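You operate a simulated robot arm through the tools that you are given. There is no shell and no other tool. Be economical: measure what you need, move in short steps, check, and stop when the job is done.

You run a simulated two-armed robot. Do the job below in one go: nothing can be reset, and whatever is moved stays where it is left.

TASK
Put one of the base sockets from the top of the goods stand on the shelf under the low steel table. Fetch the brass nut and set it on the right end of the packing table. Put the sleeve from the top of the bench on the card there. Take the grey gloves from the top of the bench and leave it on the middle of the packing table. Take the stainless sleeve and put it on the low steel table. Open the door of the grey cabinet, take the red sieve and put it on the top shelf of the grey cabinet and shut the door again. Stack the 32 mm small tote from the top of the bench on top of the 42 mm small tote. Put the cream nozzle from the top of the bench on top of the flange there and the blue nozzle on the nut there. Put the elbow from the right end of the packing table on the grey shallow tray. Turn the cabinet timer dial to 9 s. Do these in any order. Set down upright: nozzle.

The check looks at the end state, three seconds after you hand in, the way a careful person would. Anything else that was tipped, shoved, dropped, spilled or broken makes it a failure.

THE ROBOT
Two 7-joint arms with fingered hands on one trunk, on a base that drives. Base frame: it is fixed to the floor where the robot stands at the start and does not move with it; the origin is under the middle of the robot, x ahead of it, y to its left, z up. Lengths are in mm, angles in rad, forces in N, time in s.
The left shoulder is at the start at [60, 177, 750], the right one opposite. Places, roughly: base socket (5x5x5 cm) [600, 0, 700]; base socket (6x6x6 cm) [600, -500, 700]; brass nut (6x5x3 cm) [600, -200, 700]; cabinet timer dial [-1800, -1000, 1700]; card [1250, 2000, 750]; door of the grey cabinet [-2600, -200, 1100]; elbow (9x9x3 cm) [-1300, 900, 800]; flange (8x8x4 cm) [1500, 2100, 900]; gloves [750, 2000, 750]; low steel table [4200, 800, 700]; middle of the packing table [-1000, -100, 800]; nozzle [1750, 2000, 1000]; nut (6x5x3 cm) [1400, 1800, 900]; red sieve (6x6x3 cm) [1700, 1900, 900]; right end of the packing table [-1200, 900, 800]; shallow tray (21x30x11 cm) [-1400, 1200, 800]; shelf under the low steel table [4200, 800, 200]; sleeve (4x4x4 cm) [1000, 1700, 900]; small tote [1750, 2000, 1000]; stainless sleeve (4x4x4 cm) [300, 2000, 900]; top shelf of the grey cabinet (31x20 cm) [-2780, -180, 1120]. Payload 4 kg a hand.
The TCP of each hand is the grasp point between the finger pads, 37 mm short of the fingertips. In the tool frame z runs along the fingers and y along their closing line. Largest opening 124 mm; the body of the gripper starts 43 mm behind the TCP. The gripper is a hand of 3 fingers: y runs from the thumb to the fingers, the wrist lies at [-15, -108, -202] in the tool frame, and closing takes about 1.5 s.
Orientation is told as [roll, pitch, yaw] about the base's x, y, z axes, in that order, counted from this pose: with the fingers straight down and the wrist toward the robot, the tool's x, y and z point along [0, 1, 0], [1, 0, 0] and [0, 0, -1] of the base frame.

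THE INTERFACE
- The arms move only by the tool step_arm. It takes "left_plan", "right_plan" or both (then of equal length, played together; a hand with none holds still); each is a list that holds one entry, the list of rows, each a list of 7 numbers: the turn, a rotation vector about the tool's x, y, z in rad, then the shift along the tool's x, y, z in mm, then the finger opening in mm, from 0 to 124. In form: [[[wx, wy, wz, x, y, z, grip], ...]]. A call has 1 to 20 rows; each row is the pose to reach, as a shift and turn from the pose commanded when the call began, along the tool's axes at that moment. Rows are played at 5 a second. More than 50 mm and 0.15 rad between two rows, or a gripper value outside its range, and nothing of the call is played. Where a pose cannot be reached the arm comes as near as it can. A force on the tool above 40 N (or 10 N above the force at the start of the call, whichever is more), or a blocked arm, ends the call early, and 0.2 s more pass. Each finger travels about 72 mm/s and halts on what it meets, pressing with about 30 N; the grip force reading is that of the motor and also rises with nothing between the fingers. The clock runs only during rows and for 0.2 s after the last one: add rows that repeat a pose to give the fingers time. It gives the time, the measured TCP pose, the force on the tool (base axes), the opening and the grip force at its end, in the units of the frame above (readings bear some noise), with the torque about the TCP (base axes, N m) and any sound that the robot's microphone picked up.
- Cameras (640 x 400 px; columns grow to the right, rows downward): "scene" is now at [8.6, 39.9, 1366.2]; the picture's right is [0.72, -0.69, -0.00], its down [-0.65, -0.67, -0.36] and it looks along [0.25, 0.26, -0.93] (base axes); focal length 214 px, centre (320, 200). "left" rides on the left gripper at [-64, -76, -136] in its tool frame; the picture's right is [-0.84, -0.26, 0.48], its down [0.48, -0.76, 0.43] and it looks along [0.26, 0.60, 0.76] (tool axes); focal length 256 px, centre (320, 200). "right" rides on the right gripper at [64, -76, -136] in its tool frame; the picture's right is [-0.84, 0.26, -0.48], its down [-0.48, -0.76, 0.43] and it looks along [-0.26, 0.60, 0.76] (tool axes); focal length 256 px, centre (320, 200). There is no depth. A picture from a camera that has moved, and an enlarged one, comes with that camera's place and axes in the base frame and with its lens.
- capture(camera): a new picture of that camera. No time passes.
- raise_lower(by): slides the trunk up (or, below 0, down) by that many mm; the arms and the scene camera ride with it, the base frame stays. It gives what a move gives, with no picture.
- roll_base(legs): drives the robot by 1 to 6 legs, each [ahead, left, turn to the left] in mm, mm and rad, along the robot's own axes; the way and the turn of a leg run together, so that a leg with both is an arc; at most 1500 mm and 3.142 rad a leg. The arms and the cameras ride along, it lands a little off, and it stops where it bumps. It gives what a move gives.
- hand_shape(shape, hand): the hand has 3 fingers and takes this shape, open, in about a second: jaw (thumb against the fingers, like two jaws); tri (thumb and two fingers); tip (a fingertip pinch); poke (one finger out to press); point (the index stretched); flat (the hand flat); cup (the hand cupped); fist (a fist). The gripper value then closes the fingers along that shape, each until it touches; the sizes above hold for jaw. It gives what a move gives, with no picture.
- turn_head(pan, tilt): turns the head with the scene camera to pan (to the left, within 1.501 rad either way) and tilt (down, from -0.506 to 1.204), counted from straight ahead of the robot. It gives what a move gives.
- enlarge(camera, box): a new picture of the part [left, top, right, bottom] of that camera's present view, enlarged. No time passes.
- sign_off(): hands the job in; it is judged then, once.

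Work in short steps. Places have to be worked out from the pictures, the camera data and where the tool is seen: move nearer, look again, correct. Check each grasp and each placing, and mend what went wrong. You have 556 turns and 370 pictures in all, those below and enlarged ones among them. Open the grippers and draw the arms clear of the work before you hand the job in, unless the task says otherwise; then end with one line.

The tools are called after "Emit:" by a JSON object that holds its "op" and its "data". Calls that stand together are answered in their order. step_arm: Moves the arms, as the interface text tells. Its arguments: {"type":"object","properties":{"left_plan":{"type":"array"},"right_plan":{"type":"array"}},"required":[]} The other tools are called the same way: raise_lower (by) slides the trunk up or down; hand_shape (shape, hand) gives the hand a shape; roll_base (legs) drives the base; turn_head (pan, tilt) turns the head that bears the scene camera; capture (camera) takes a picture; enlarge (camera, box) takes an enlarged picture of a part of a camera's view; sign_off () hands the job in.

At the start:

```text
clock: 0.0
left_ee_pos: [612.3, -15.9, 982.2]
left_tool_rot: [0.001, 0.0, -0.002]
left_ft_force: [-0.7, -0.5, -0.7]
left_torque: [-0.03, 0.04, -0.01]
left_width: 123.7
left_grip_force: 0.0
left_shape: jaw
right_ee_pos: [423.3, -472.7, 1049.5]
right_tool_rot: [-0.001, 0.0, -0.001]
right_ft_force: [1.3, 0.2, -0.5]
right_torque: [-0.02, 0.0, 0.0]
right_width: 123.7
right_grip_force: 0.1
right_shape: jaw
trunk travel left (down, up): [-275.0, 315.0]
robot x, y, heading: [-1.0, -0.4, 0.0]
head pan, tilt: [0.805, 1.201]
```

scene: 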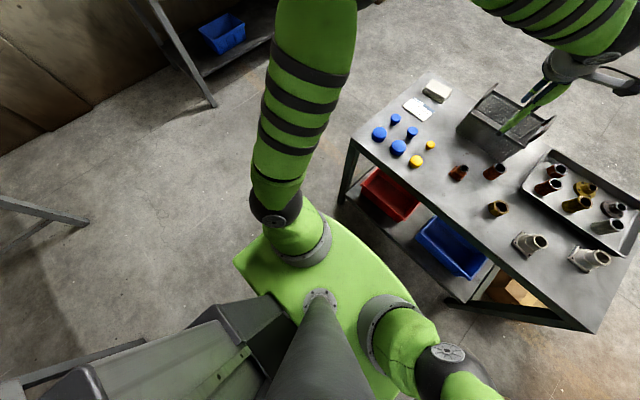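
right: 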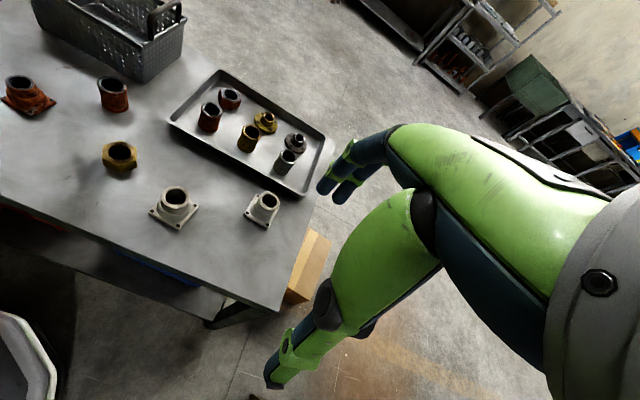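
left: 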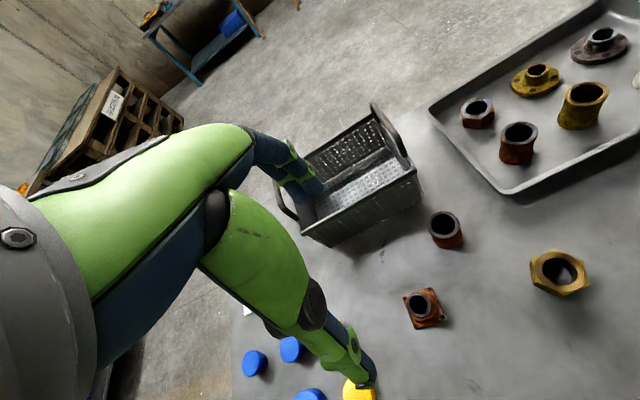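

I start with a survey: the goods stand is in front of me with sockets, nut and tray. I turn the head to look straight ahead.

Emit:
{"op": "turn_head", "data": {"pan": -0.2, "tilt": 0.9}}

Emit:
{"op": "capture", "data": {"camera": "scene"}}

Emit:
{"op": "turn_head", "data": {"pan": 1.2, "tilt": 0.3}}

Emit:
{"op": "capture", "data": {"camera": "scene"}}

Emit:
{"op": "turn_head", "data": {"pan": 0.0, "tilt": 0.2}}

Emit:
{"op": "capture", "data": {"camera": "scene"}}

```text
clock: 1.3
left_ee_pos: [612.6, -15.8, 981.2]
left_tool_rot: [0.001, -0.001, 0.0]
left_ft_force: [0.4, 0.7, 0.2]
left_torque: [-0.01, 0.0, 0.01]
left_width: 123.6
left_grip_force: 0.0
left_shape: jaw
right_ee_pos: [421.7, -473.4, 1050.4]
right_tool_rot: [-0.001, 0.001, 0.0]
right_ft_force: [0.2, 0.6, -0.4]
right_torque: [0.01, 0.0, 0.01]
right_width: 123.6
right_grip_force: 0.0
right_shape: jaw
trunk travel left (down, up): [-275.0, 315.0]
robot x, y, heading: [-1.7, 0.6, 0.006]
head pan, tilt: [-0.201, 0.901]
```

```text
366 pictures are left
camera scene: at [43.8, -15.4, 1386.0], right [-0.2, -0.98, 0.0], down [-0.77, 0.16, -0.62], along [0.61, -0.12, -0.78], focal length 214 px, centre (320, 200)
```

scene: 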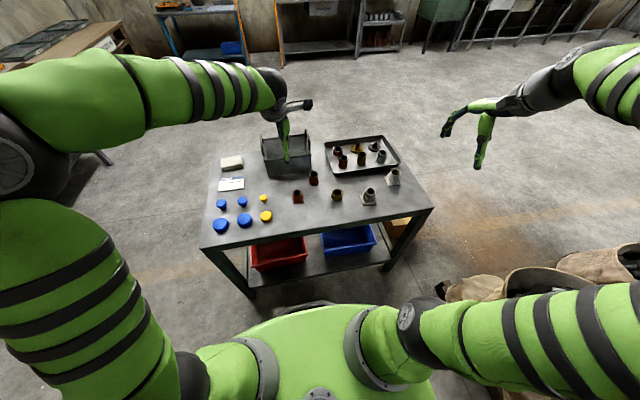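

```text
clock: 2.8
left_ee_pos: [612.8, -15.7, 983.0]
left_tool_rot: [-0.001, 0.001, 0.0]
left_ft_force: [0.5, 0.0, 0.1]
left_torque: [0.02, 0.0, -0.03]
left_width: 123.6
left_grip_force: 0.1
left_shape: jaw
right_ee_pos: [422.4, -473.0, 1050.2]
right_tool_rot: [-0.001, 0.001, -0.001]
right_ft_force: [0.2, -0.3, -0.2]
right_torque: [0.02, 0.04, -0.04]
right_width: 123.5
right_grip_force: 0.1
right_shape: jaw
trunk travel left (down, up): [-275.0, 315.0]
robot x, y, heading: [0.4, 1.3, -0.002]
head pan, tilt: [1.201, 0.3]
```

```text
365 pictures are left
camera scene: at [3.6, 86.7, 1438.2], right [0.93, -0.36, 0.0], down [-0.11, -0.28, -0.96], along [0.35, 0.89, -0.3], focal length 214 px, centre (320, 200)
```

scene: 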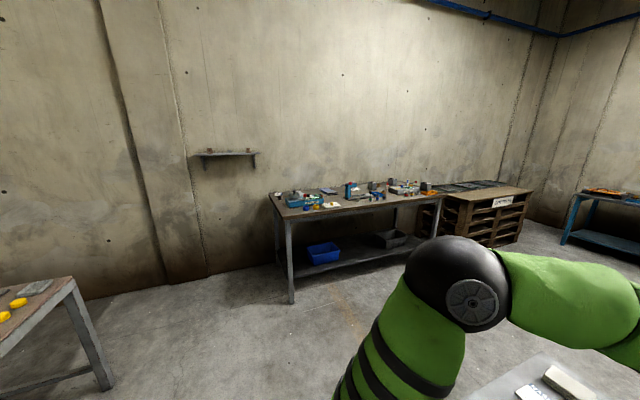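

```text
clock: 4.2
left_ee_pos: [612.4, -16.2, 982.1]
left_tool_rot: [0.0, -0.001, 0.0]
left_ft_force: [0.8, -0.2, -0.7]
left_torque: [-0.02, -0.02, -0.01]
left_width: 123.6
left_grip_force: 0.2
left_shape: jaw
right_ee_pos: [422.9, -471.6, 1049.2]
right_tool_rot: [-0.002, -0.001, 0.0]
right_ft_force: [-0.2, 0.2, 0.3]
right_torque: [0.03, -0.02, -0.04]
right_width: 123.6
right_grip_force: 0.1
right_shape: jaw
trunk travel left (down, up): [-275.0, 315.0]
robot x, y, heading: [0.2, 2.6, -0.006]
head pan, tilt: [0.0, 0.201]
```

```text
364 pictures are left
camera scene: at [63.0, -0.3, 1447.5], right [0.0, -1.0, 0.0], down [-0.2, 0.0, -0.98], along [0.98, 0.0, -0.2], focal length 214 px, centre (320, 200)
```

scene: 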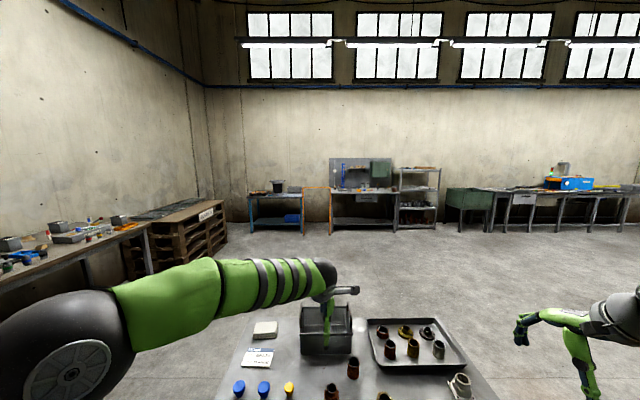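

I zoom on the far low table and on the bench to learn the layout before grasping.

Emit:
{"op": "enlarge", "data": {"camera": "scene", "box": [220, 150, 460, 250]}}

Emit:
{"op": "enlarge", "data": {"camera": "scene", "box": [0, 180, 240, 280]}}

Emit:
{"op": "enlarge", "data": {"camera": "left", "box": [380, 0, 640, 330]}}

```text
2.67 times, centred on (340, 200) of scene
camera zoom: at [63.0, -0.3, 1447.5], right [0.0, -1.0, 0.0], down [-0.2, 0.0, -0.98], along [0.98, 0.0, -0.2], focal length 572 px, centre (267, 200)
```

zoom: 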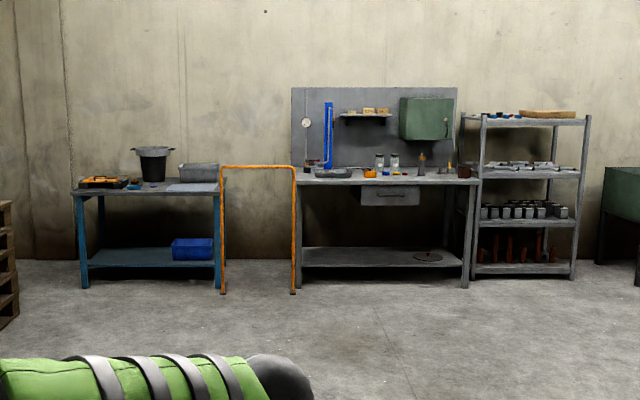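

```text
2.67 times, centred on (120, 230) of scene
camera zoom: at [63.0, -0.3, 1447.5], right [0.0, -1.0, 0.0], down [-0.2, 0.0, -0.98], along [0.98, 0.0, -0.2], focal length 572 px, centre (853, 120)
```

zoom: 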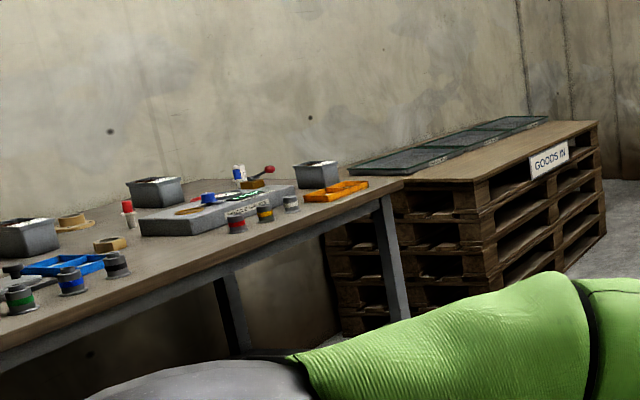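

```text
1.21 times, centred on (510, 165) of left
camera zoom: at [536.7, -79.3, 1119.1], right [-0.26, -0.84, -0.48], down [-0.76, 0.48, -0.43], along [0.6, 0.26, -0.76], focal length 310 px, centre (90, 242)
```

zoom: 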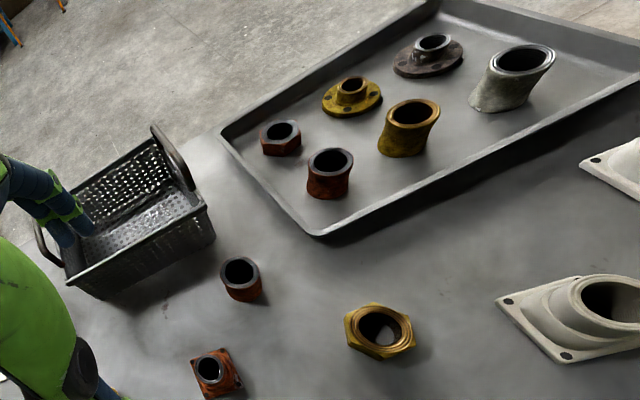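

Rusty base socket is worked out at about (596,-38); brass nut at (578,-198). I lower the left hand over the socket to z≈850 and move the right hand toward the nut at a safe height.

Emit:
{"op": "step_arm", "data": {"left_plan": [[[0, 0, 0, -11, -8, 45, 124], [0, 0, 0, -22, -16, 90, 124], [0, 0, 0, -22, -16, 132, 124], [0, 0, 0, -22, -16, 132, 124]]]}}

Emit:
{"op": "capture", "data": {"camera": "left"}}

```text
clock: 5.2
left_ee_pos: [597.3, -38.9, 849.2]
left_tool_rot: [-0.001, -0.001, 0.0]
left_ft_force: [-0.8, 0.7, -0.4]
left_torque: [0.0, -0.01, -0.02]
left_width: 123.8
left_grip_force: 0.1
left_shape: jaw
right_ee_pos: [422.4, -473.7, 1049.7]
right_tool_rot: [0.0, 0.0, -0.001]
right_ft_force: [0.1, -0.5, -0.5]
right_torque: [-0.04, 0.02, 0.0]
right_width: 123.6
right_grip_force: 0.1
right_shape: jaw
trunk travel left (down, up): [-275.0, 315.0]
robot x, y, heading: [-1.0, 0.1, -0.003]
head pan, tilt: [0.0, 0.201]
```

```text
360 pictures are left
camera left: at [520.7, -101.9, 985.2], right [-0.26, -0.84, -0.48], down [-0.76, 0.48, -0.43], along [0.6, 0.25, -0.76], focal length 256 px, centre (320, 200)
```

left: 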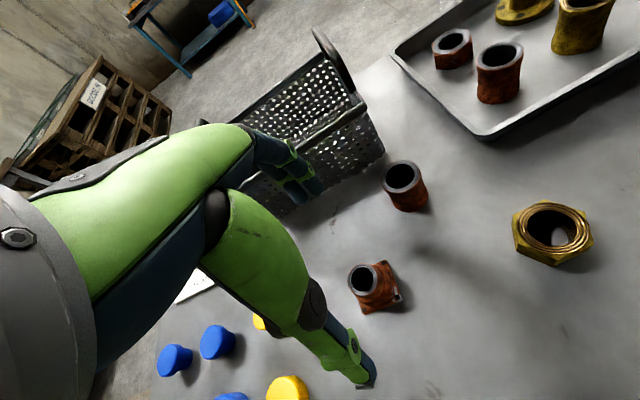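

The socket lies at about (596,-40); I descend to z≈745 and close.

Emit:
{"op": "step_arm", "data": {"left_plan": [[[0, 0, 0, -1, -1, 40, 105], [0, 0, 0, -1, -1, 80, 105], [0, 0, 0, -1, -1, 105, 105], [0, 0, 0, -1, -1, 105, 60], [0, 0, 0, -1, -1, 105, 20], [0, 0, 0, -1, -1, 105, 10], [0, 0, 0, -1, -1, 105, 10], [0, 0, 0, -1, -1, 105, 10], [0, 0, 0, -1, -1, 105, 10], [0, 0, 0, -1, -1, 105, 10]]]}}

Emit:
{"op": "capture", "data": {"camera": "left"}}

```text
clock: 7.4
left_ee_pos: [595.9, -39.0, 746.6]
left_tool_rot: [-0.001, -0.002, 0.0]
left_ft_force: [1.0, -0.4, 8.7]
left_torque: [-0.04, -0.35, 0.02]
left_width: 39.7
left_grip_force: 29.8
left_shape: jaw
right_ee_pos: [421.0, -473.5, 1050.1]
right_tool_rot: [-0.001, 0.0, 0.0]
right_ft_force: [0.8, 0.5, -0.9]
right_torque: [0.01, -0.04, -0.04]
right_width: 123.5
right_grip_force: 0.0
right_shape: jaw
trunk travel left (down, up): [-275.0, 315.0]
robot x, y, heading: [0.9, 1.8, 0.001]
head pan, tilt: [0.0, 0.201]
```

```text
359 pictures are left
camera left: at [519.7, -102.7, 882.2], right [-0.26, -0.84, -0.48], down [-0.76, 0.48, -0.44], along [0.6, 0.25, -0.76], focal length 256 px, centre (320, 200)
```

left: 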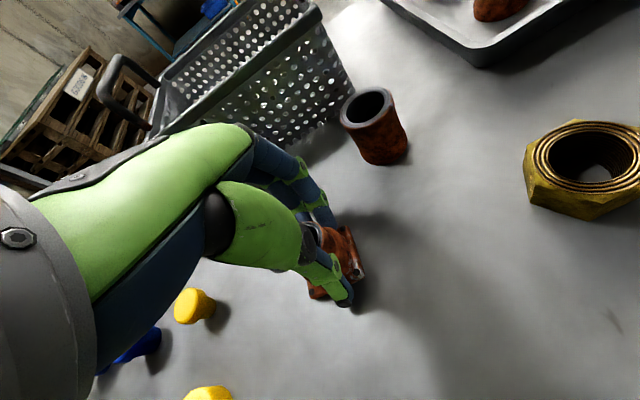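

It reads a 40 mm grip with 30 N. I lift it and check.

Emit:
{"op": "step_arm", "data": {"left_plan": [[[0, 0, 0, 0, 0, -40, 10], [0, 0, 0, 0, 0, -90, 10], [0, 0, 0, 0, 0, -140, 10], [0, 0, 0, 0, 0, -190, 10], [0, 0, 0, 0, 0, -240, 10], [0, 0, 0, 0, 0, -290, 10], [0, 0, 0, 0, 0, -290, 10]]]}}

Emit:
{"op": "capture", "data": {"camera": "left"}}

```text
clock: 9.0
left_ee_pos: [593.2, -41.4, 1037.8]
left_tool_rot: [-0.001, 0.001, -0.001]
left_ft_force: [1.0, 0.2, -3.0]
left_torque: [-0.01, 0.0, 0.0]
left_width: 39.4
left_grip_force: 30.4
left_shape: jaw
right_ee_pos: [422.4, -473.5, 1049.6]
right_tool_rot: [-0.001, 0.001, 0.0]
right_ft_force: [-0.8, -0.1, 0.3]
right_torque: [0.04, -0.04, -0.02]
right_width: 123.7
right_grip_force: 0.1
right_shape: jaw
trunk travel left (down, up): [-275.0, 315.0]
robot x, y, heading: [-3.0, -0.2, 0.004]
head pan, tilt: [0.0, 0.201]
```

```text
358 pictures are left
camera left: at [517.2, -102.4, 1174.0], right [-0.26, -0.84, -0.48], down [-0.76, 0.48, -0.43], along [0.6, 0.26, -0.76], focal length 256 px, centre (320, 200)
```

left: 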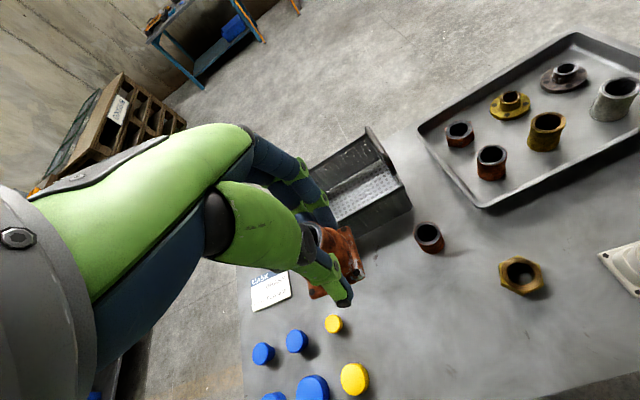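

The socket is held upright and clear. I turn left toward the bench and drive near its left end, hand high, to look for the stainless sleeve.

Emit:
{"op": "roll_base", "data": {"legs": [[0, 0, 1.571], [500, -150, 0]]}}

Emit:
{"op": "turn_head", "data": {"pan": 0.0, "tilt": 0.5}}

Emit:
{"op": "capture", "data": {"camera": "scene"}}

```text
clock: 15.8
left_ee_pos: [215.0, 1083.5, 1036.7]
left_tool_rot: [0.0, -0.001, 1.544]
left_ft_force: [-0.2, -0.1, -2.0]
left_torque: [-0.01, -0.02, -0.01]
left_width: 39.0
left_grip_force: 29.7
left_shape: jaw
right_ee_pos: [644.3, 902.0, 1050.1]
right_tool_rot: [-0.002, -0.001, 1.545]
right_ft_force: [0.5, 0.5, -0.2]
right_torque: [0.0, -0.01, 0.01]
right_width: 123.8
right_grip_force: 0.1
right_shape: jaw
trunk travel left (down, up): [-275.0, 315.0]
robot x, y, heading: [159.6, 489.8, 1.544]
head pan, tilt: [0.0, 0.201]
```

```text
clock: 16.6
left_ee_pos: [214.2, 1084.3, 1037.9]
left_tool_rot: [-0.001, 0.0, 1.545]
left_ft_force: [-0.5, -0.4, -2.4]
left_torque: [0.0, 0.01, -0.03]
left_width: 38.9
left_grip_force: 31.0
left_shape: jaw
right_ee_pos: [643.0, 902.1, 1048.6]
right_tool_rot: [-0.002, 0.002, 1.544]
right_ft_force: [-0.8, 0.9, 0.3]
right_torque: [-0.01, -0.02, -0.01]
right_width: 124.0
right_grip_force: 0.0
right_shape: jaw
trunk travel left (down, up): [-275.0, 315.0]
robot x, y, heading: [160.1, 489.7, 1.548]
head pan, tilt: [0.0, 0.499]
```

```text
357 pictures are left
camera scene: at [161.6, 553.5, 1419.9], right [1.0, -0.03, 0.0], down [-0.01, -0.48, -0.88], along [0.02, 0.88, -0.48], focal length 214 px, centre (320, 200)
```

scene: 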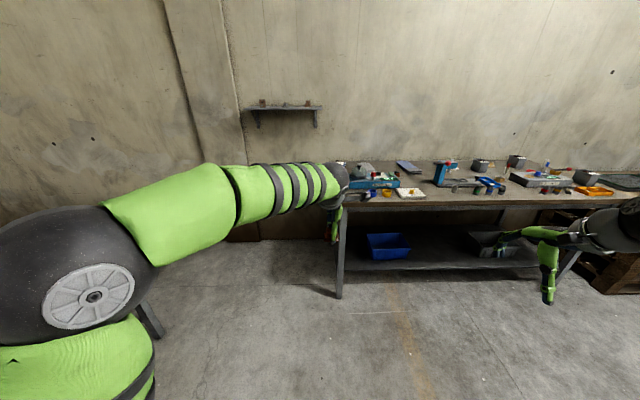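

Emit:
{"op": "enlarge", "data": {"camera": "scene", "box": [325, 140, 485, 240]}}

Emit:
{"op": "enlarge", "data": {"camera": "scene", "box": [480, 140, 640, 240]}}

Emit:
{"op": "enlarge", "data": {"camera": "scene", "box": [230, 80, 350, 155]}}

```text
4.00 times, centred on (405, 190) of scene
camera zoom: at [161.6, 553.5, 1419.9], right [1.0, -0.03, 0.0], down [-0.01, -0.48, -0.88], along [0.02, 0.88, -0.48], focal length 858 px, centre (-20, 240)
```

zoom: 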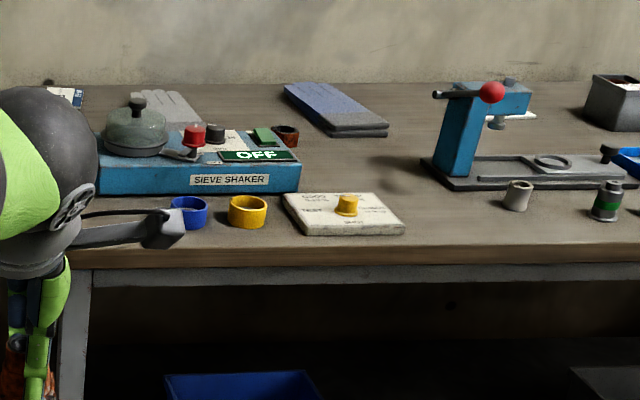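

```text
4.00 times, centred on (560, 190) of scene
camera zoom: at [161.6, 553.5, 1419.9], right [1.0, -0.03, 0.0], down [-0.01, -0.48, -0.88], along [0.02, 0.88, -0.48], focal length 858 px, centre (-640, 240)
```

zoom: 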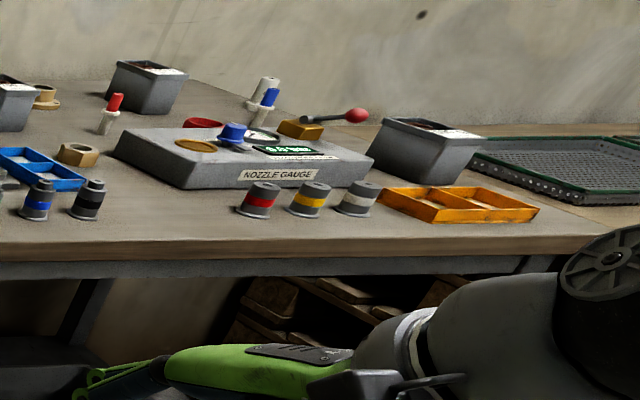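

```text
5.33 times, centred on (290, 118) of scene
camera zoom: at [161.6, 553.5, 1419.9], right [1.0, -0.03, 0.0], down [-0.01, -0.48, -0.88], along [0.02, 0.88, -0.48], focal length 1144 px, centre (480, 640)
```

zoom: 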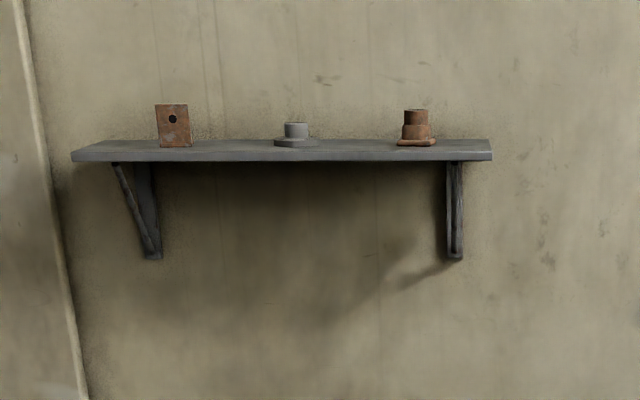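

Bench is about 870–900 high with the sieve shaker at its left end; the stainless sleeve near x≈300 is hidden behind my left forearm. I drive closer and shifted left so the right hand faces it.

Emit:
{"op": "roll_base", "data": {"legs": [[450, 150, 0.026]]}}

Emit:
{"op": "turn_head", "data": {"pan": -0.4, "tilt": 0.6}}

Emit:
{"op": "capture", "data": {"camera": "scene"}}

Emit:
{"op": "capture", "data": {"camera": "right"}}

```text
clock: 19.4
left_ee_pos: [54.3, 1531.7, 1037.1]
left_tool_rot: [0.0, 0.002, 1.569]
left_ft_force: [-0.1, 1.2, -2.0]
left_torque: [-0.03, 0.01, -0.01]
left_width: 38.6
left_grip_force: 29.6
left_shape: jaw
right_ee_pos: [487.9, 1360.5, 1049.6]
right_tool_rot: [0.0, 0.001, 1.569]
right_ft_force: [-0.5, -0.2, -0.7]
right_torque: [-0.02, 0.0, -0.01]
right_width: 123.6
right_grip_force: 0.2
right_shape: jaw
trunk travel left (down, up): [-275.0, 315.0]
robot x, y, heading: [12.9, 939.8, 1.562]
head pan, tilt: [0.0, 0.499]
```

```text
clock: 20.3
left_ee_pos: [54.3, 1531.4, 1037.2]
left_tool_rot: [0.0, 0.0, 1.568]
left_ft_force: [0.0, 1.4, -2.6]
left_torque: [-0.02, 0.01, 0.01]
left_width: 38.6
left_grip_force: 29.8
left_shape: jaw
right_ee_pos: [487.3, 1361.0, 1049.6]
right_tool_rot: [-0.001, 0.0, 1.57]
right_ft_force: [-0.7, 0.0, 0.0]
right_torque: [0.05, 0.0, -0.01]
right_width: 123.6
right_grip_force: 0.0
right_shape: jaw
trunk travel left (down, up): [-275.0, 315.0]
robot x, y, heading: [12.2, 936.9, 1.572]
head pan, tilt: [-0.4, 0.6]
```

```text
353 pictures are left
camera scene: at [47.8, 989.9, 1410.8], right [0.92, -0.39, 0.0], down [-0.22, -0.52, -0.83], along [0.32, 0.76, -0.56], focal length 214 px, centre (320, 200)
```

scene: 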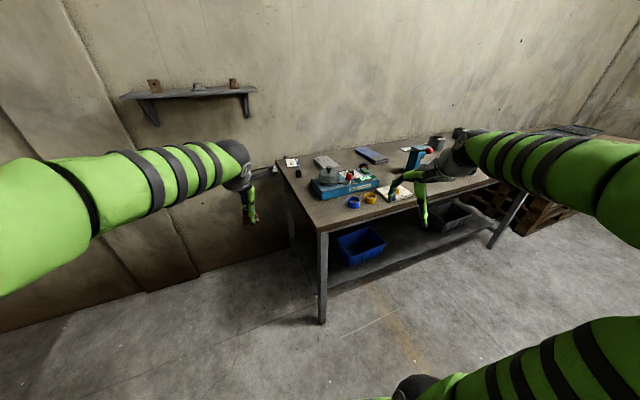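

```text
352 pictures are left
camera right: at [422.4, 1284.7, 1186.9], right [0.84, 0.26, 0.48], down [0.48, -0.76, -0.43], along [0.26, 0.6, -0.76], focal length 256 px, centre (320, 200)
```

right: 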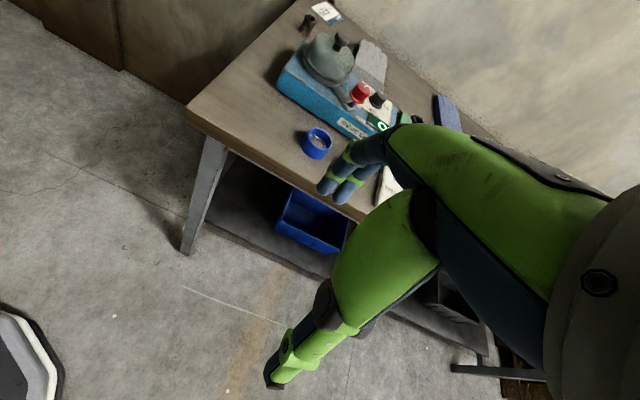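

Emit:
{"op": "enlarge", "data": {"camera": "scene", "box": [265, 135, 425, 235]}}

Emit:
{"op": "enlarge", "data": {"camera": "right", "box": [240, 0, 500, 163]}}

```text
4.00 times, centred on (345, 185) of scene
camera zoom: at [47.8, 989.9, 1410.8], right [0.92, -0.39, 0.0], down [-0.22, -0.52, -0.83], along [0.32, 0.76, -0.56], focal length 858 px, centre (220, 260)
```

zoom: 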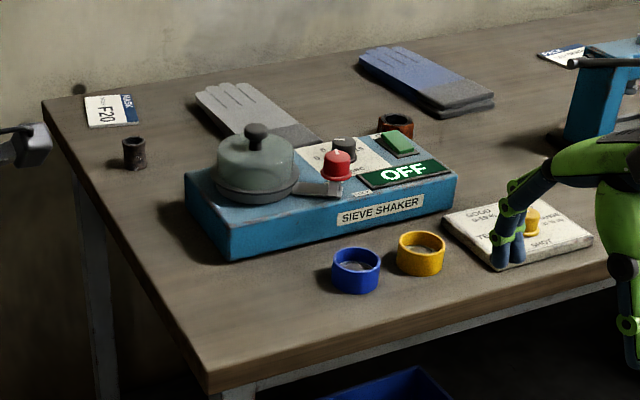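

```text
2.45 times, centred on (370, 82) of right
camera zoom: at [422.4, 1284.7, 1186.9], right [0.84, 0.26, 0.48], down [0.48, -0.76, -0.43], along [0.26, 0.6, -0.76], focal length 628 px, centre (197, 491)
```

zoom: 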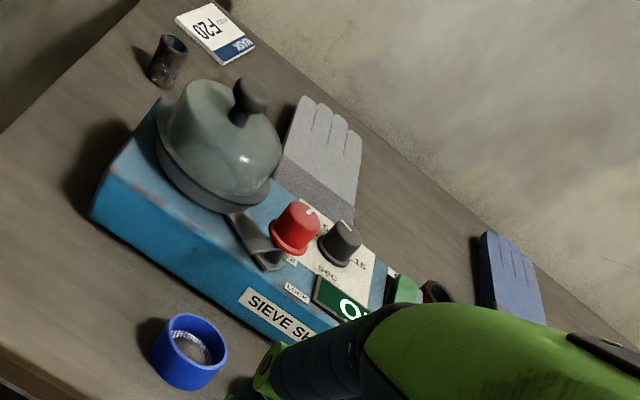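

The dark sleeve at the bench's left end triangulates to (351,2018,863), bench top ≈843. I raise the trunk 150 (arms ride up), then drive forward so the right hand can reach.

Emit:
{"op": "raise_lower", "data": {"by": 150}}

Emit:
{"op": "roll_base", "data": {"legs": [[310, 10, 0]]}}

Emit:
{"op": "capture", "data": {"camera": "right"}}

```text
clock: 22.0
left_ee_pos: [54.0, 1532.5, 1187.2]
left_tool_rot: [0.0, 0.0, 1.57]
left_ft_force: [0.7, -0.1, -2.8]
left_torque: [-0.01, -0.01, -0.02]
left_width: 39.0
left_grip_force: 30.2
left_shape: jaw
right_ee_pos: [487.3, 1359.4, 1199.7]
right_tool_rot: [0.0, 0.0, 1.569]
right_ft_force: [0.5, -0.4, 0.8]
right_torque: [-0.01, -0.01, -0.01]
right_width: 124.0
right_grip_force: 0.1
right_shape: jaw
trunk travel left (down, up): [-425.0, 165.0]
robot x, y, heading: [14.8, 938.9, 1.573]
head pan, tilt: [-0.4, 0.6]
```

```text
clock: 24.1
left_ee_pos: [40.5, 1845.3, 1185.7]
left_tool_rot: [0.0, 0.002, 1.575]
left_ft_force: [0.6, 0.4, -2.3]
left_torque: [-0.01, -0.01, -0.02]
left_width: 38.9
left_grip_force: 30.4
left_shape: jaw
right_ee_pos: [475.2, 1674.7, 1200.6]
right_tool_rot: [0.0, 0.002, 1.573]
right_ft_force: [-0.2, 0.2, -1.0]
right_torque: [-0.02, -0.02, 0.0]
right_width: 123.8
right_grip_force: 0.0
right_shape: jaw
trunk travel left (down, up): [-425.0, 165.0]
robot x, y, heading: [8.3, 1251.6, 1.574]
head pan, tilt: [-0.4, 0.6]
```

```text
349 pictures are left
camera right: at [410.1, 1600.1, 1336.7], right [0.84, 0.26, 0.48], down [0.49, -0.76, -0.43], along [0.25, 0.6, -0.76], focal length 256 px, centre (320, 200)
```

right: 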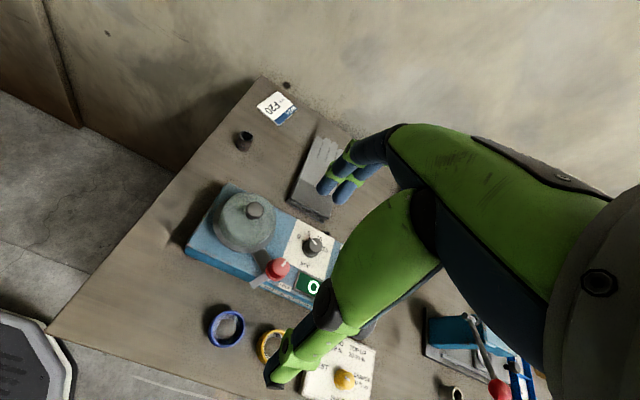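

Rough position confirmed (~(347,2014)). I move the right hand above it, staying above the pot, then look.

Emit:
{"op": "step_arm", "data": {"right_plan": [[[0, 0, 0, 18, 45, 0, 124], [0, 0, 0, 36, 90, 0, 124], [0, 0, 0, 54, 135, 0, 124], [0, 0, 0, 72, 180, 0, 124], [0, 0, 0, 90, 225, 0, 124], [0, 0, 0, 108, 270, 0, 124], [0, 0, 0, 120, 315, 0, 124], [0, 0, 0, 128, 339, 30, 124], [0, 0, 0, 128, 339, 80, 124], [0, 0, 0, 128, 339, 130, 124], [0, 0, 0, 128, 339, 180, 124], [0, 0, 0, 128, 339, 200, 124], [0, 0, 0, 128, 339, 200, 124]]]}}

Emit:
{"op": "capture", "data": {"camera": "right"}}

```text
clock: 26.9
left_ee_pos: [39.5, 1843.4, 1186.9]
left_tool_rot: [-0.002, 0.001, 1.575]
left_ft_force: [0.2, -0.7, -3.4]
left_torque: [0.0, -0.02, 0.02]
left_width: 38.9
left_grip_force: 30.2
left_shape: jaw
right_ee_pos: [345.5, 2011.2, 998.9]
right_tool_rot: [0.0, 0.0, 1.572]
right_ft_force: [0.1, 0.1, 0.4]
right_torque: [0.02, -0.04, -0.02]
right_width: 123.7
right_grip_force: 0.0
right_shape: jaw
trunk travel left (down, up): [-425.0, 165.0]
robot x, y, heading: [3.6, 1246.8, 1.577]
head pan, tilt: [-0.4, 0.6]
```

```text
348 pictures are left
camera right: at [280.5, 1934.0, 1136.3], right [0.84, 0.26, 0.48], down [0.49, -0.76, -0.43], along [0.25, 0.6, -0.76], focal length 256 px, centre (320, 200)
```

right: 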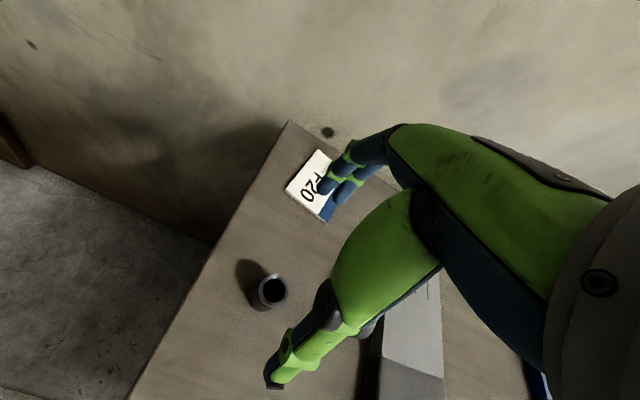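

Refined to (350,2008). I descend so the fingertips stop just above the bench, and close.

Emit:
{"op": "step_arm", "data": {"right_plan": [[[0, 0, 0, -4, -3, 40, 100], [0, 0, 0, -4, -3, 80, 100], [0, 0, 0, -4, -3, 114, 100], [0, 0, 0, -4, -3, 114, 60], [0, 0, 0, -4, -3, 114, 20], [0, 0, 0, -4, -3, 114, 10], [0, 0, 0, -4, -3, 114, 10], [0, 0, 0, -4, -3, 114, 10], [0, 0, 0, -4, -3, 114, 10], [0, 0, 0, -4, -3, 114, 10]]]}}

Emit:
{"op": "capture", "data": {"camera": "right"}}

```text
clock: 29.1
left_ee_pos: [40.5, 1841.6, 1188.0]
left_tool_rot: [0.001, -0.002, 1.575]
left_ft_force: [0.2, -0.2, -2.8]
left_torque: [-0.01, -0.02, -0.03]
left_width: 38.4
left_grip_force: 29.7
left_shape: jaw
right_ee_pos: [348.2, 2008.5, 890.4]
right_tool_rot: [-0.001, -0.004, 1.574]
right_ft_force: [0.9, -3.0, 25.7]
right_torque: [0.05, -0.1, 0.0]
right_width: 29.6
right_grip_force: 30.0
right_shape: jaw
trunk travel left (down, up): [-425.0, 165.0]
robot x, y, heading: [5.9, 1250.2, 1.574]
head pan, tilt: [-0.4, 0.6]
```

```text
347 pictures are left
camera right: at [283.1, 1931.7, 1026.2], right [0.84, 0.26, 0.48], down [0.49, -0.76, -0.44], along [0.25, 0.6, -0.76], focal length 256 px, centre (320, 200)
```

right: 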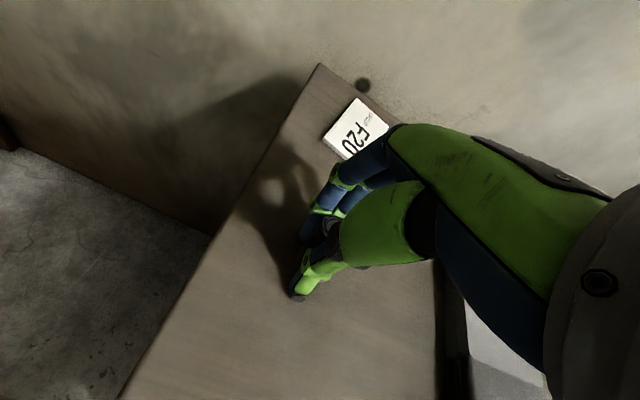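

Gripped at 30 mm; fingertips press the bench slightly (bench top ≈ 852). Lift straight up.

Emit:
{"op": "step_arm", "data": {"right_plan": [[[0, 0, 0, 0, 0, -30, 10], [0, 0, 0, 0, 0, -80, 10], [0, 0, 0, 0, 0, -130, 10], [0, 0, 0, 0, 0, -180, 10], [0, 0, 0, 0, 0, -230, 10], [0, 0, 0, 0, 0, -280, 10], [0, 0, 0, 0, -40, -310, 10], [0, 0, 0, 0, -90, -310, 10], [0, 0, 0, 0, -140, -310, 10], [0, 0, 0, 0, -190, -310, 10], [0, 0, 0, 0, -240, -310, 10], [0, 0, 0, 0, -240, -310, 10]]]}}

Emit:
{"op": "capture", "data": {"camera": "right"}}

```text
clock: 31.7
left_ee_pos: [40.7, 1845.1, 1187.7]
left_tool_rot: [-0.001, 0.0, 1.576]
left_ft_force: [0.4, -0.7, -3.5]
left_torque: [-0.01, -0.02, -0.02]
left_width: 39.0
left_grip_force: 29.7
left_shape: jaw
right_ee_pos: [351.5, 1774.4, 1196.3]
right_tool_rot: [0.0, 0.0, 1.575]
right_ft_force: [-0.6, 0.9, -1.9]
right_torque: [-0.05, 0.01, 0.0]
right_width: 27.6
right_grip_force: 30.2
right_shape: jaw
trunk travel left (down, up): [-425.0, 165.0]
robot x, y, heading: [2.6, 1252.6, 1.573]
head pan, tilt: [-0.4, 0.6]
```

```text
346 pictures are left
camera right: at [287.2, 1697.9, 1333.3], right [0.84, 0.26, 0.48], down [0.49, -0.76, -0.43], along [0.25, 0.6, -0.76], focal length 256 px, centre (320, 200)
```

right: 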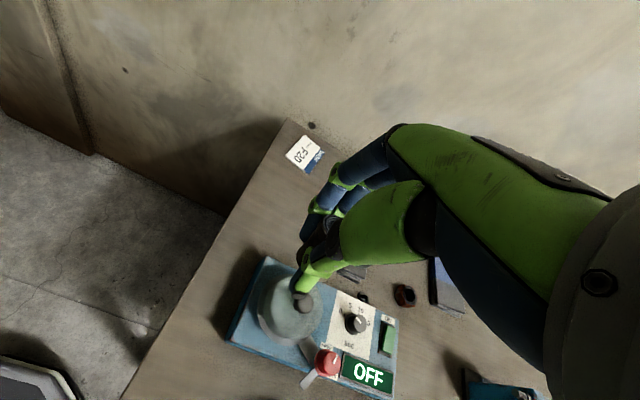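

Emit:
{"op": "enlarge", "data": {"camera": "right", "box": [270, 180, 430, 280]}}

```text
4.00 times, centred on (350, 230) of right
camera zoom: at [287.2, 1697.9, 1333.3], right [0.84, 0.26, 0.48], down [0.49, -0.76, -0.43], along [0.25, 0.6, -0.76], focal length 1024 px, centre (200, 80)
```

zoom: 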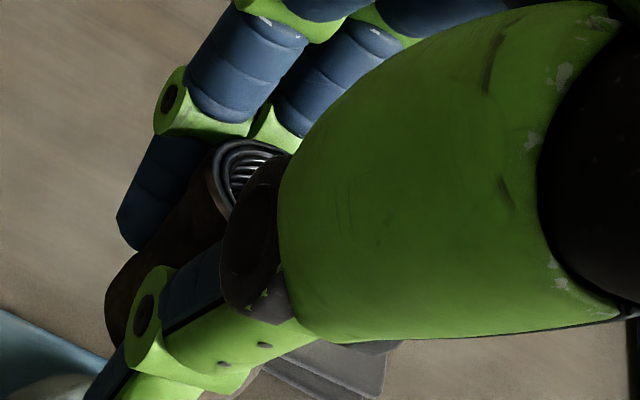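

The sleeve is in hand. Now I back off, turn right and drive along the corridor toward the low steel table (front edge ≈ x 3950, y 340–1350), stopping at x≈2900.

Emit:
{"op": "roll_base", "data": {"legs": [[-420, 0, 0], [0, 0, -1.573], [1450, 0, 0], [1450, 0, 0]]}}

Emit:
{"op": "turn_head", "data": {"pan": 0.0, "tilt": 0.6}}

Emit:
{"op": "capture", "data": {"camera": "scene"}}

```text
clock: 51.9
left_ee_pos: [3527.5, 778.7, 1186.1]
left_tool_rot: [0.0, -0.002, 0.01]
left_ft_force: [-0.3, 0.2, -2.4]
left_torque: [-0.02, 0.03, 0.02]
left_width: 38.3
left_grip_force: 30.4
left_shape: jaw
right_ee_pos: [3457.6, 465.8, 1196.7]
right_tool_rot: [0.0, 0.0, 0.011]
right_ft_force: [-0.9, 0.1, -1.1]
right_torque: [0.03, 0.02, -0.01]
right_width: 27.3
right_grip_force: 30.1
right_shape: jaw
trunk travel left (down, up): [-425.0, 165.0]
robot x, y, heading: [2932.2, 811.1, 0.01]
head pan, tilt: [-0.4, 0.6]
```

```text
clock: 52.7
left_ee_pos: [3527.9, 779.0, 1185.6]
left_tool_rot: [0.0, 0.003, 0.009]
left_ft_force: [0.2, 0.2, -2.6]
left_torque: [0.0, 0.05, 0.02]
left_width: 38.5
left_grip_force: 29.9
left_shape: jaw
right_ee_pos: [3458.6, 466.9, 1196.8]
right_tool_rot: [0.001, 0.001, 0.01]
right_ft_force: [0.1, 0.6, -1.5]
right_torque: [0.01, 0.01, -0.01]
right_width: 27.4
right_grip_force: 30.0
right_shape: jaw
trunk travel left (down, up): [-425.0, 165.0]
robot x, y, heading: [2932.5, 812.1, 0.011]
head pan, tilt: [0.0, 0.6]
```

```text
344 pictures are left
camera scene: at [2991.8, 812.2, 1560.8], right [0.01, -1.0, 0.0], down [-0.57, -0.01, -0.82], along [0.82, 0.01, -0.57], focal length 214 px, centre (320, 200)
```

scene: 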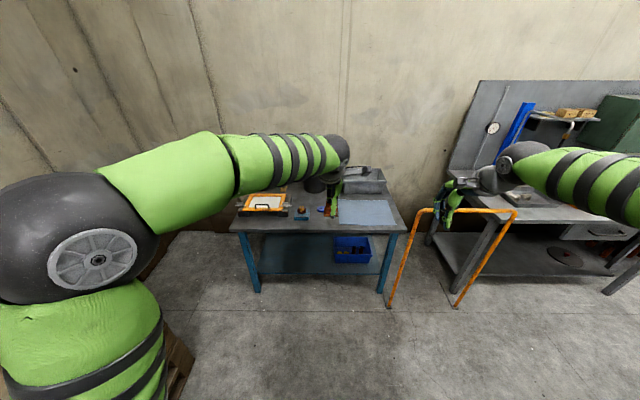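

Emit:
{"op": "enlarge", "data": {"camera": "scene", "box": [215, 155, 435, 310]}}

Emit:
{"op": "capture", "data": {"camera": "left"}}

```text
2.58 times, centred on (325, 232) of scene
camera zoom: at [2991.8, 812.2, 1560.8], right [0.01, -1.0, 0.0], down [-0.57, -0.01, -0.82], along [0.82, 0.01, -0.57], focal length 554 px, centre (307, 116)
```

zoom: 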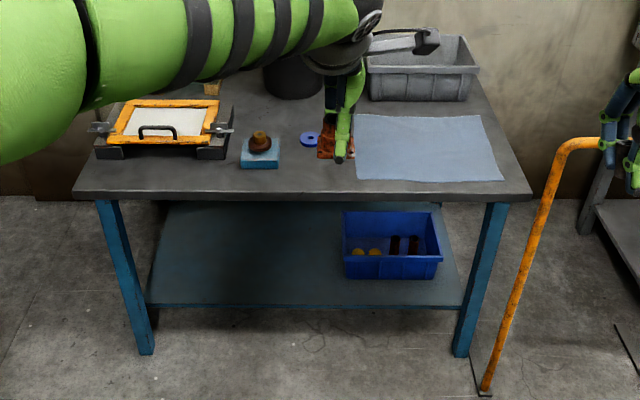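

```text
342 pictures are left
camera left: at [3451.9, 715.0, 1323.3], right [-0.25, -0.84, -0.48], down [-0.77, 0.48, -0.43], along [0.59, 0.26, -0.76], focal length 256 px, centre (320, 200)
```

left: 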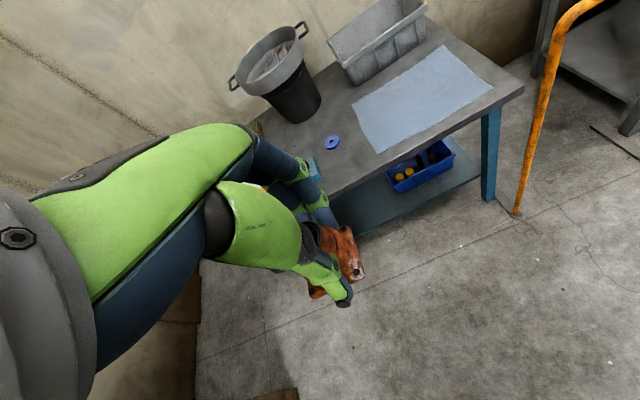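

Table top ≈ z 700, front edge x≈3940; a bare spot between the blue block and the blue sheet at about (4000,800); the shelf (z≈210) is free for y 760–1250. I drive up to x≈3260 and lower the trunk by 150.

Emit:
{"op": "roll_base", "data": {"legs": [[328, 5, -0.011]]}}

Emit:
{"op": "raise_lower", "data": {"by": -150}}

Emit:
{"op": "step_arm", "data": {"left_plan": [[[0, 0, 0, 30, -10, 0, 10], [0, 0, 0, 60, -20, 0, 10], [0, 0, 0, 100, -30, 0, 10], [0, 0, 0, 140, -40, 0, 10], [0, 0, 0, 180, -50, 0, 10]]]}}

Emit:
{"op": "turn_head", "data": {"pan": 0.0, "tilt": 0.9}}

Emit:
{"op": "capture", "data": {"camera": "scene"}}

Emit:
{"op": "capture", "data": {"camera": "right"}}

```text
clock: 54.9
left_ee_pos: [3853.0, 779.8, 1185.8]
left_tool_rot: [-0.001, 0.001, 0.0]
left_ft_force: [1.0, -0.7, -2.7]
left_torque: [-0.04, 0.04, 0.01]
left_width: 38.7
left_grip_force: 30.7
left_shape: jaw
right_ee_pos: [3780.6, 467.2, 1195.8]
right_tool_rot: [0.0, 0.002, 0.0]
right_ft_force: [0.1, -0.3, -2.2]
right_torque: [-0.01, 0.02, 0.02]
right_width: 27.2
right_grip_force: 30.3
right_shape: jaw
trunk travel left (down, up): [-425.0, 165.0]
robot x, y, heading: [3261.6, 816.9, 0.001]
head pan, tilt: [0.0, 0.6]
```

```text
clock: 56.6
left_ee_pos: [3850.9, 779.3, 1036.1]
left_tool_rot: [0.0, -0.002, 0.0]
left_ft_force: [0.0, 0.8, -2.2]
left_torque: [0.01, 0.02, 0.04]
left_width: 38.5
left_grip_force: 29.9
left_shape: jaw
right_ee_pos: [3778.9, 467.6, 1046.3]
right_tool_rot: [0.0, 0.002, 0.0]
right_ft_force: [0.3, -0.8, -1.3]
right_torque: [0.0, 0.03, -0.03]
right_width: 27.2
right_grip_force: 29.8
right_shape: jaw
trunk travel left (down, up): [-275.0, 315.0]
robot x, y, heading: [3258.4, 815.5, 0.0]
head pan, tilt: [0.0, 0.6]
```

```text
clock: 57.8
left_ee_pos: [3800.5, 958.0, 1035.7]
left_tool_rot: [0.0, -0.001, -0.003]
left_ft_force: [-0.8, -0.1, -3.1]
left_torque: [0.02, -0.01, 0.02]
left_width: 38.7
left_grip_force: 29.9
left_shape: jaw
right_ee_pos: [3779.5, 468.2, 1046.1]
right_tool_rot: [-0.001, 0.0, 0.001]
right_ft_force: [0.4, -0.4, -1.5]
right_torque: [0.04, -0.01, 0.01]
right_width: 27.5
right_grip_force: 29.7
right_shape: jaw
trunk travel left (down, up): [-275.0, 315.0]
robot x, y, heading: [3259.3, 819.5, 0.003]
head pan, tilt: [0.0, 0.6]
```

```text
clock: 58.6
left_ee_pos: [3801.8, 958.9, 1036.7]
left_tool_rot: [0.001, 0.0, 0.0]
left_ft_force: [-0.1, -0.6, -3.1]
left_torque: [-0.03, 0.05, -0.02]
left_width: 38.5
left_grip_force: 30.1
left_shape: jaw
right_ee_pos: [3779.0, 467.8, 1045.9]
right_tool_rot: [0.001, 0.001, 0.0]
right_ft_force: [-0.1, -0.6, -1.1]
right_torque: [-0.01, 0.02, -0.01]
right_width: 27.2
right_grip_force: 29.8
right_shape: jaw
trunk travel left (down, up): [-275.0, 315.0]
robot x, y, heading: [3259.8, 819.3, -0.002]
head pan, tilt: [0.0, 0.901]
```

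```text
341 pictures are left
camera scene: at [3304.2, 818.5, 1386.0], right [0.0, -1.0, 0.0], down [-0.78, 0.0, -0.62], along [0.62, 0.0, -0.78], focal length 214 px, centre (320, 200)
```

scene: 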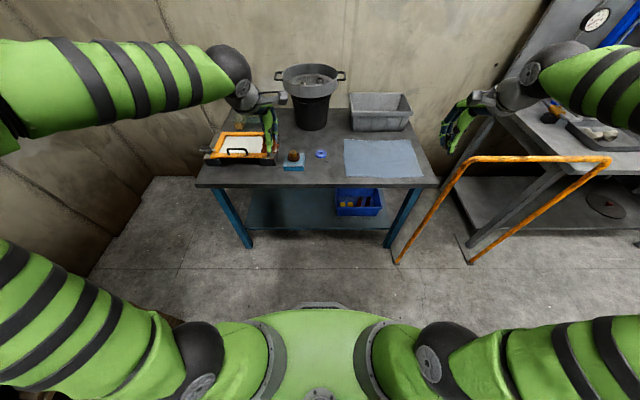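

```text
340 pictures are left
camera right: at [3702.6, 532.3, 1183.6], right [0.26, -0.84, 0.48], down [-0.76, -0.48, -0.43], along [0.6, -0.26, -0.76], focal length 256 px, centre (320, 200)
```

right: 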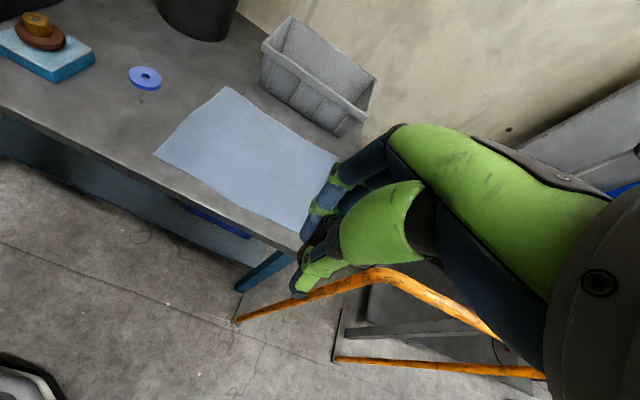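

Free spot confirmed at (4010,800). I move the right hand there at height, then lower to 60 mm above the release height and look.

Emit:
{"op": "step_arm", "data": {"right_plan": [[[0, 0, 0, 37, 26, 0, 10], [0, 0, 0, 74, 52, 0, 10], [0, 0, 0, 111, 77, 0, 10], [0, 0, 0, 148, 103, 0, 10], [0, 0, 0, 185, 129, 0, 10], [0, 0, 0, 222, 154, 0, 10], [0, 0, 0, 259, 180, 10, 10], [0, 0, 0, 296, 206, 20, 10], [0, 0, 0, 332, 231, 40, 10], [0, 0, 0, 332, 231, 90, 10], [0, 0, 0, 332, 231, 140, 10], [0, 0, 0, 332, 231, 190, 10], [0, 0, 0, 332, 231, 240, 10], [0, 0, 0, 332, 231, 240, 10]]]}}

Emit:
{"op": "capture", "data": {"camera": "right"}}

Emit:
{"op": "enlarge", "data": {"camera": "scene", "box": [180, 80, 480, 270]}}

```text
clock: 61.6
left_ee_pos: [3802.2, 959.1, 1035.7]
left_tool_rot: [0.0, -0.001, 0.0]
left_ft_force: [0.4, 0.2, -2.9]
left_torque: [-0.01, 0.02, 0.01]
left_width: 38.7
left_grip_force: 29.1
left_shape: jaw
right_ee_pos: [4010.3, 799.5, 806.3]
right_tool_rot: [0.0, 0.0, 0.0]
right_ft_force: [0.6, 0.3, -1.7]
right_torque: [-0.02, 0.03, 0.01]
right_width: 26.8
right_grip_force: 29.8
right_shape: jaw
trunk travel left (down, up): [-275.0, 315.0]
robot x, y, heading: [3261.9, 820.3, 0.001]
head pan, tilt: [0.0, 0.901]
```

```text
339 pictures are left
camera right: at [3933.3, 863.3, 943.1], right [0.26, -0.84, 0.48], down [-0.76, -0.48, -0.43], along [0.6, -0.26, -0.76], focal length 256 px, centre (320, 200)
```

right: 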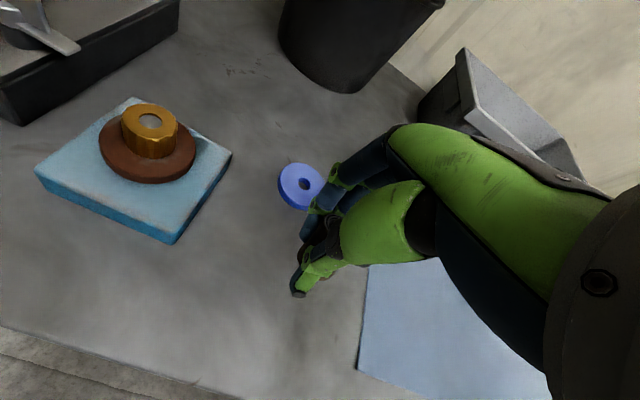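

```text
2.11 times, centred on (330, 175) of scene
camera zoom: at [3304.4, 818.7, 1386.0], right [0.0, -1.0, 0.0], down [-0.78, 0.0, -0.62], along [0.62, 0.0, -0.78], focal length 452 px, centre (299, 253)
```

zoom: 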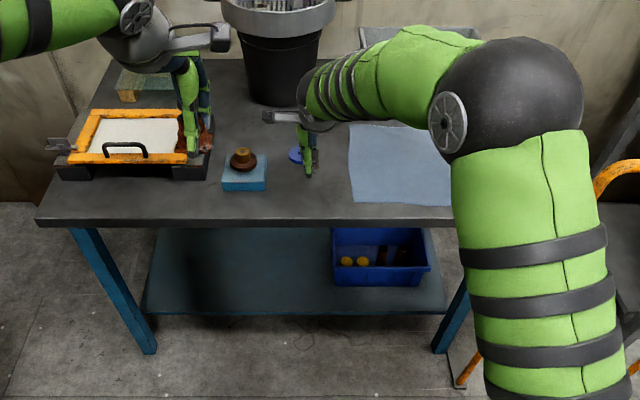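

Clear of the ring and the block. I lower to contact height (~742) and open to 70 mm.

Emit:
{"op": "step_arm", "data": {"right_plan": [[[0, 0, 0, 0, 0, 30, 10], [0, 0, 0, 0, 0, 50, 10], [0, 0, 0, 0, 0, 58, 10], [0, 0, 0, 0, 0, 63, 10], [0, 0, 0, 0, 0, 66, 10], [0, 0, 0, 0, 0, 66, 10]]]}}

```text
clock: 62.5
left_ee_pos: [3800.2, 957.6, 1035.6]
left_tool_rot: [0.001, 0.0, -0.002]
left_ft_force: [0.5, 0.3, -2.7]
left_torque: [-0.03, 0.02, 0.01]
left_width: 38.4
left_grip_force: 29.8
left_shape: jaw
right_ee_pos: [4014.7, 801.6, 759.6]
right_tool_rot: [0.006, -0.017, 0.001]
right_ft_force: [-3.3, -2.2, 17.1]
right_torque: [-0.13, 0.13, 0.0]
right_width: 27.1
right_grip_force: 30.0
right_shape: jaw
trunk travel left (down, up): [-275.0, 315.0]
robot x, y, heading: [3252.9, 819.0, 0.005]
head pan, tilt: [0.0, 0.901]
stopped in row 4 (right hand): the force on the tool passed its limit (the readings are from after the stop); the commanded pose is now the measured one
```

Contact came at z≈760, earlier than expected; I check the view.

Emit:
{"op": "enlarge", "data": {"camera": "right", "box": [220, 150, 420, 320]}}

Emit:
{"op": "enlarge", "data": {"camera": "scene", "box": [270, 130, 370, 192]}}

```text
2.35 times, centred on (320, 235) of right
camera zoom: at [3935.5, 864.8, 895.6], right [0.25, -0.84, 0.48], down [-0.75, -0.48, -0.45], along [0.61, -0.25, -0.75], focal length 602 px, centre (320, 118)
```

zoom: 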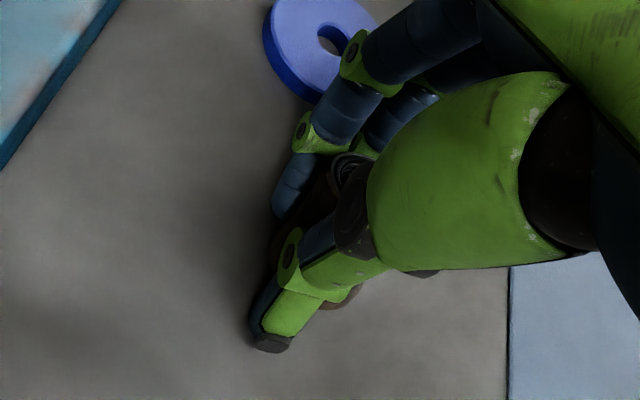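

```text
6.40 times, centred on (320, 161) of scene
camera zoom: at [3302.5, 818.4, 1386.1], right [0.0, -1.0, 0.0], down [-0.78, 0.0, -0.62], along [0.62, 0.0, -0.78], focal length 1373 px, centre (320, 450)
```

zoom: 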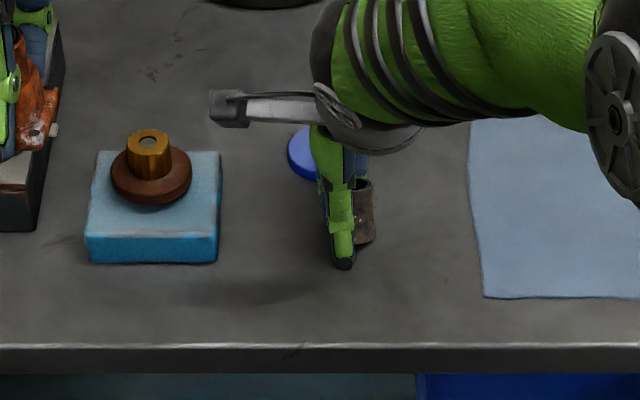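

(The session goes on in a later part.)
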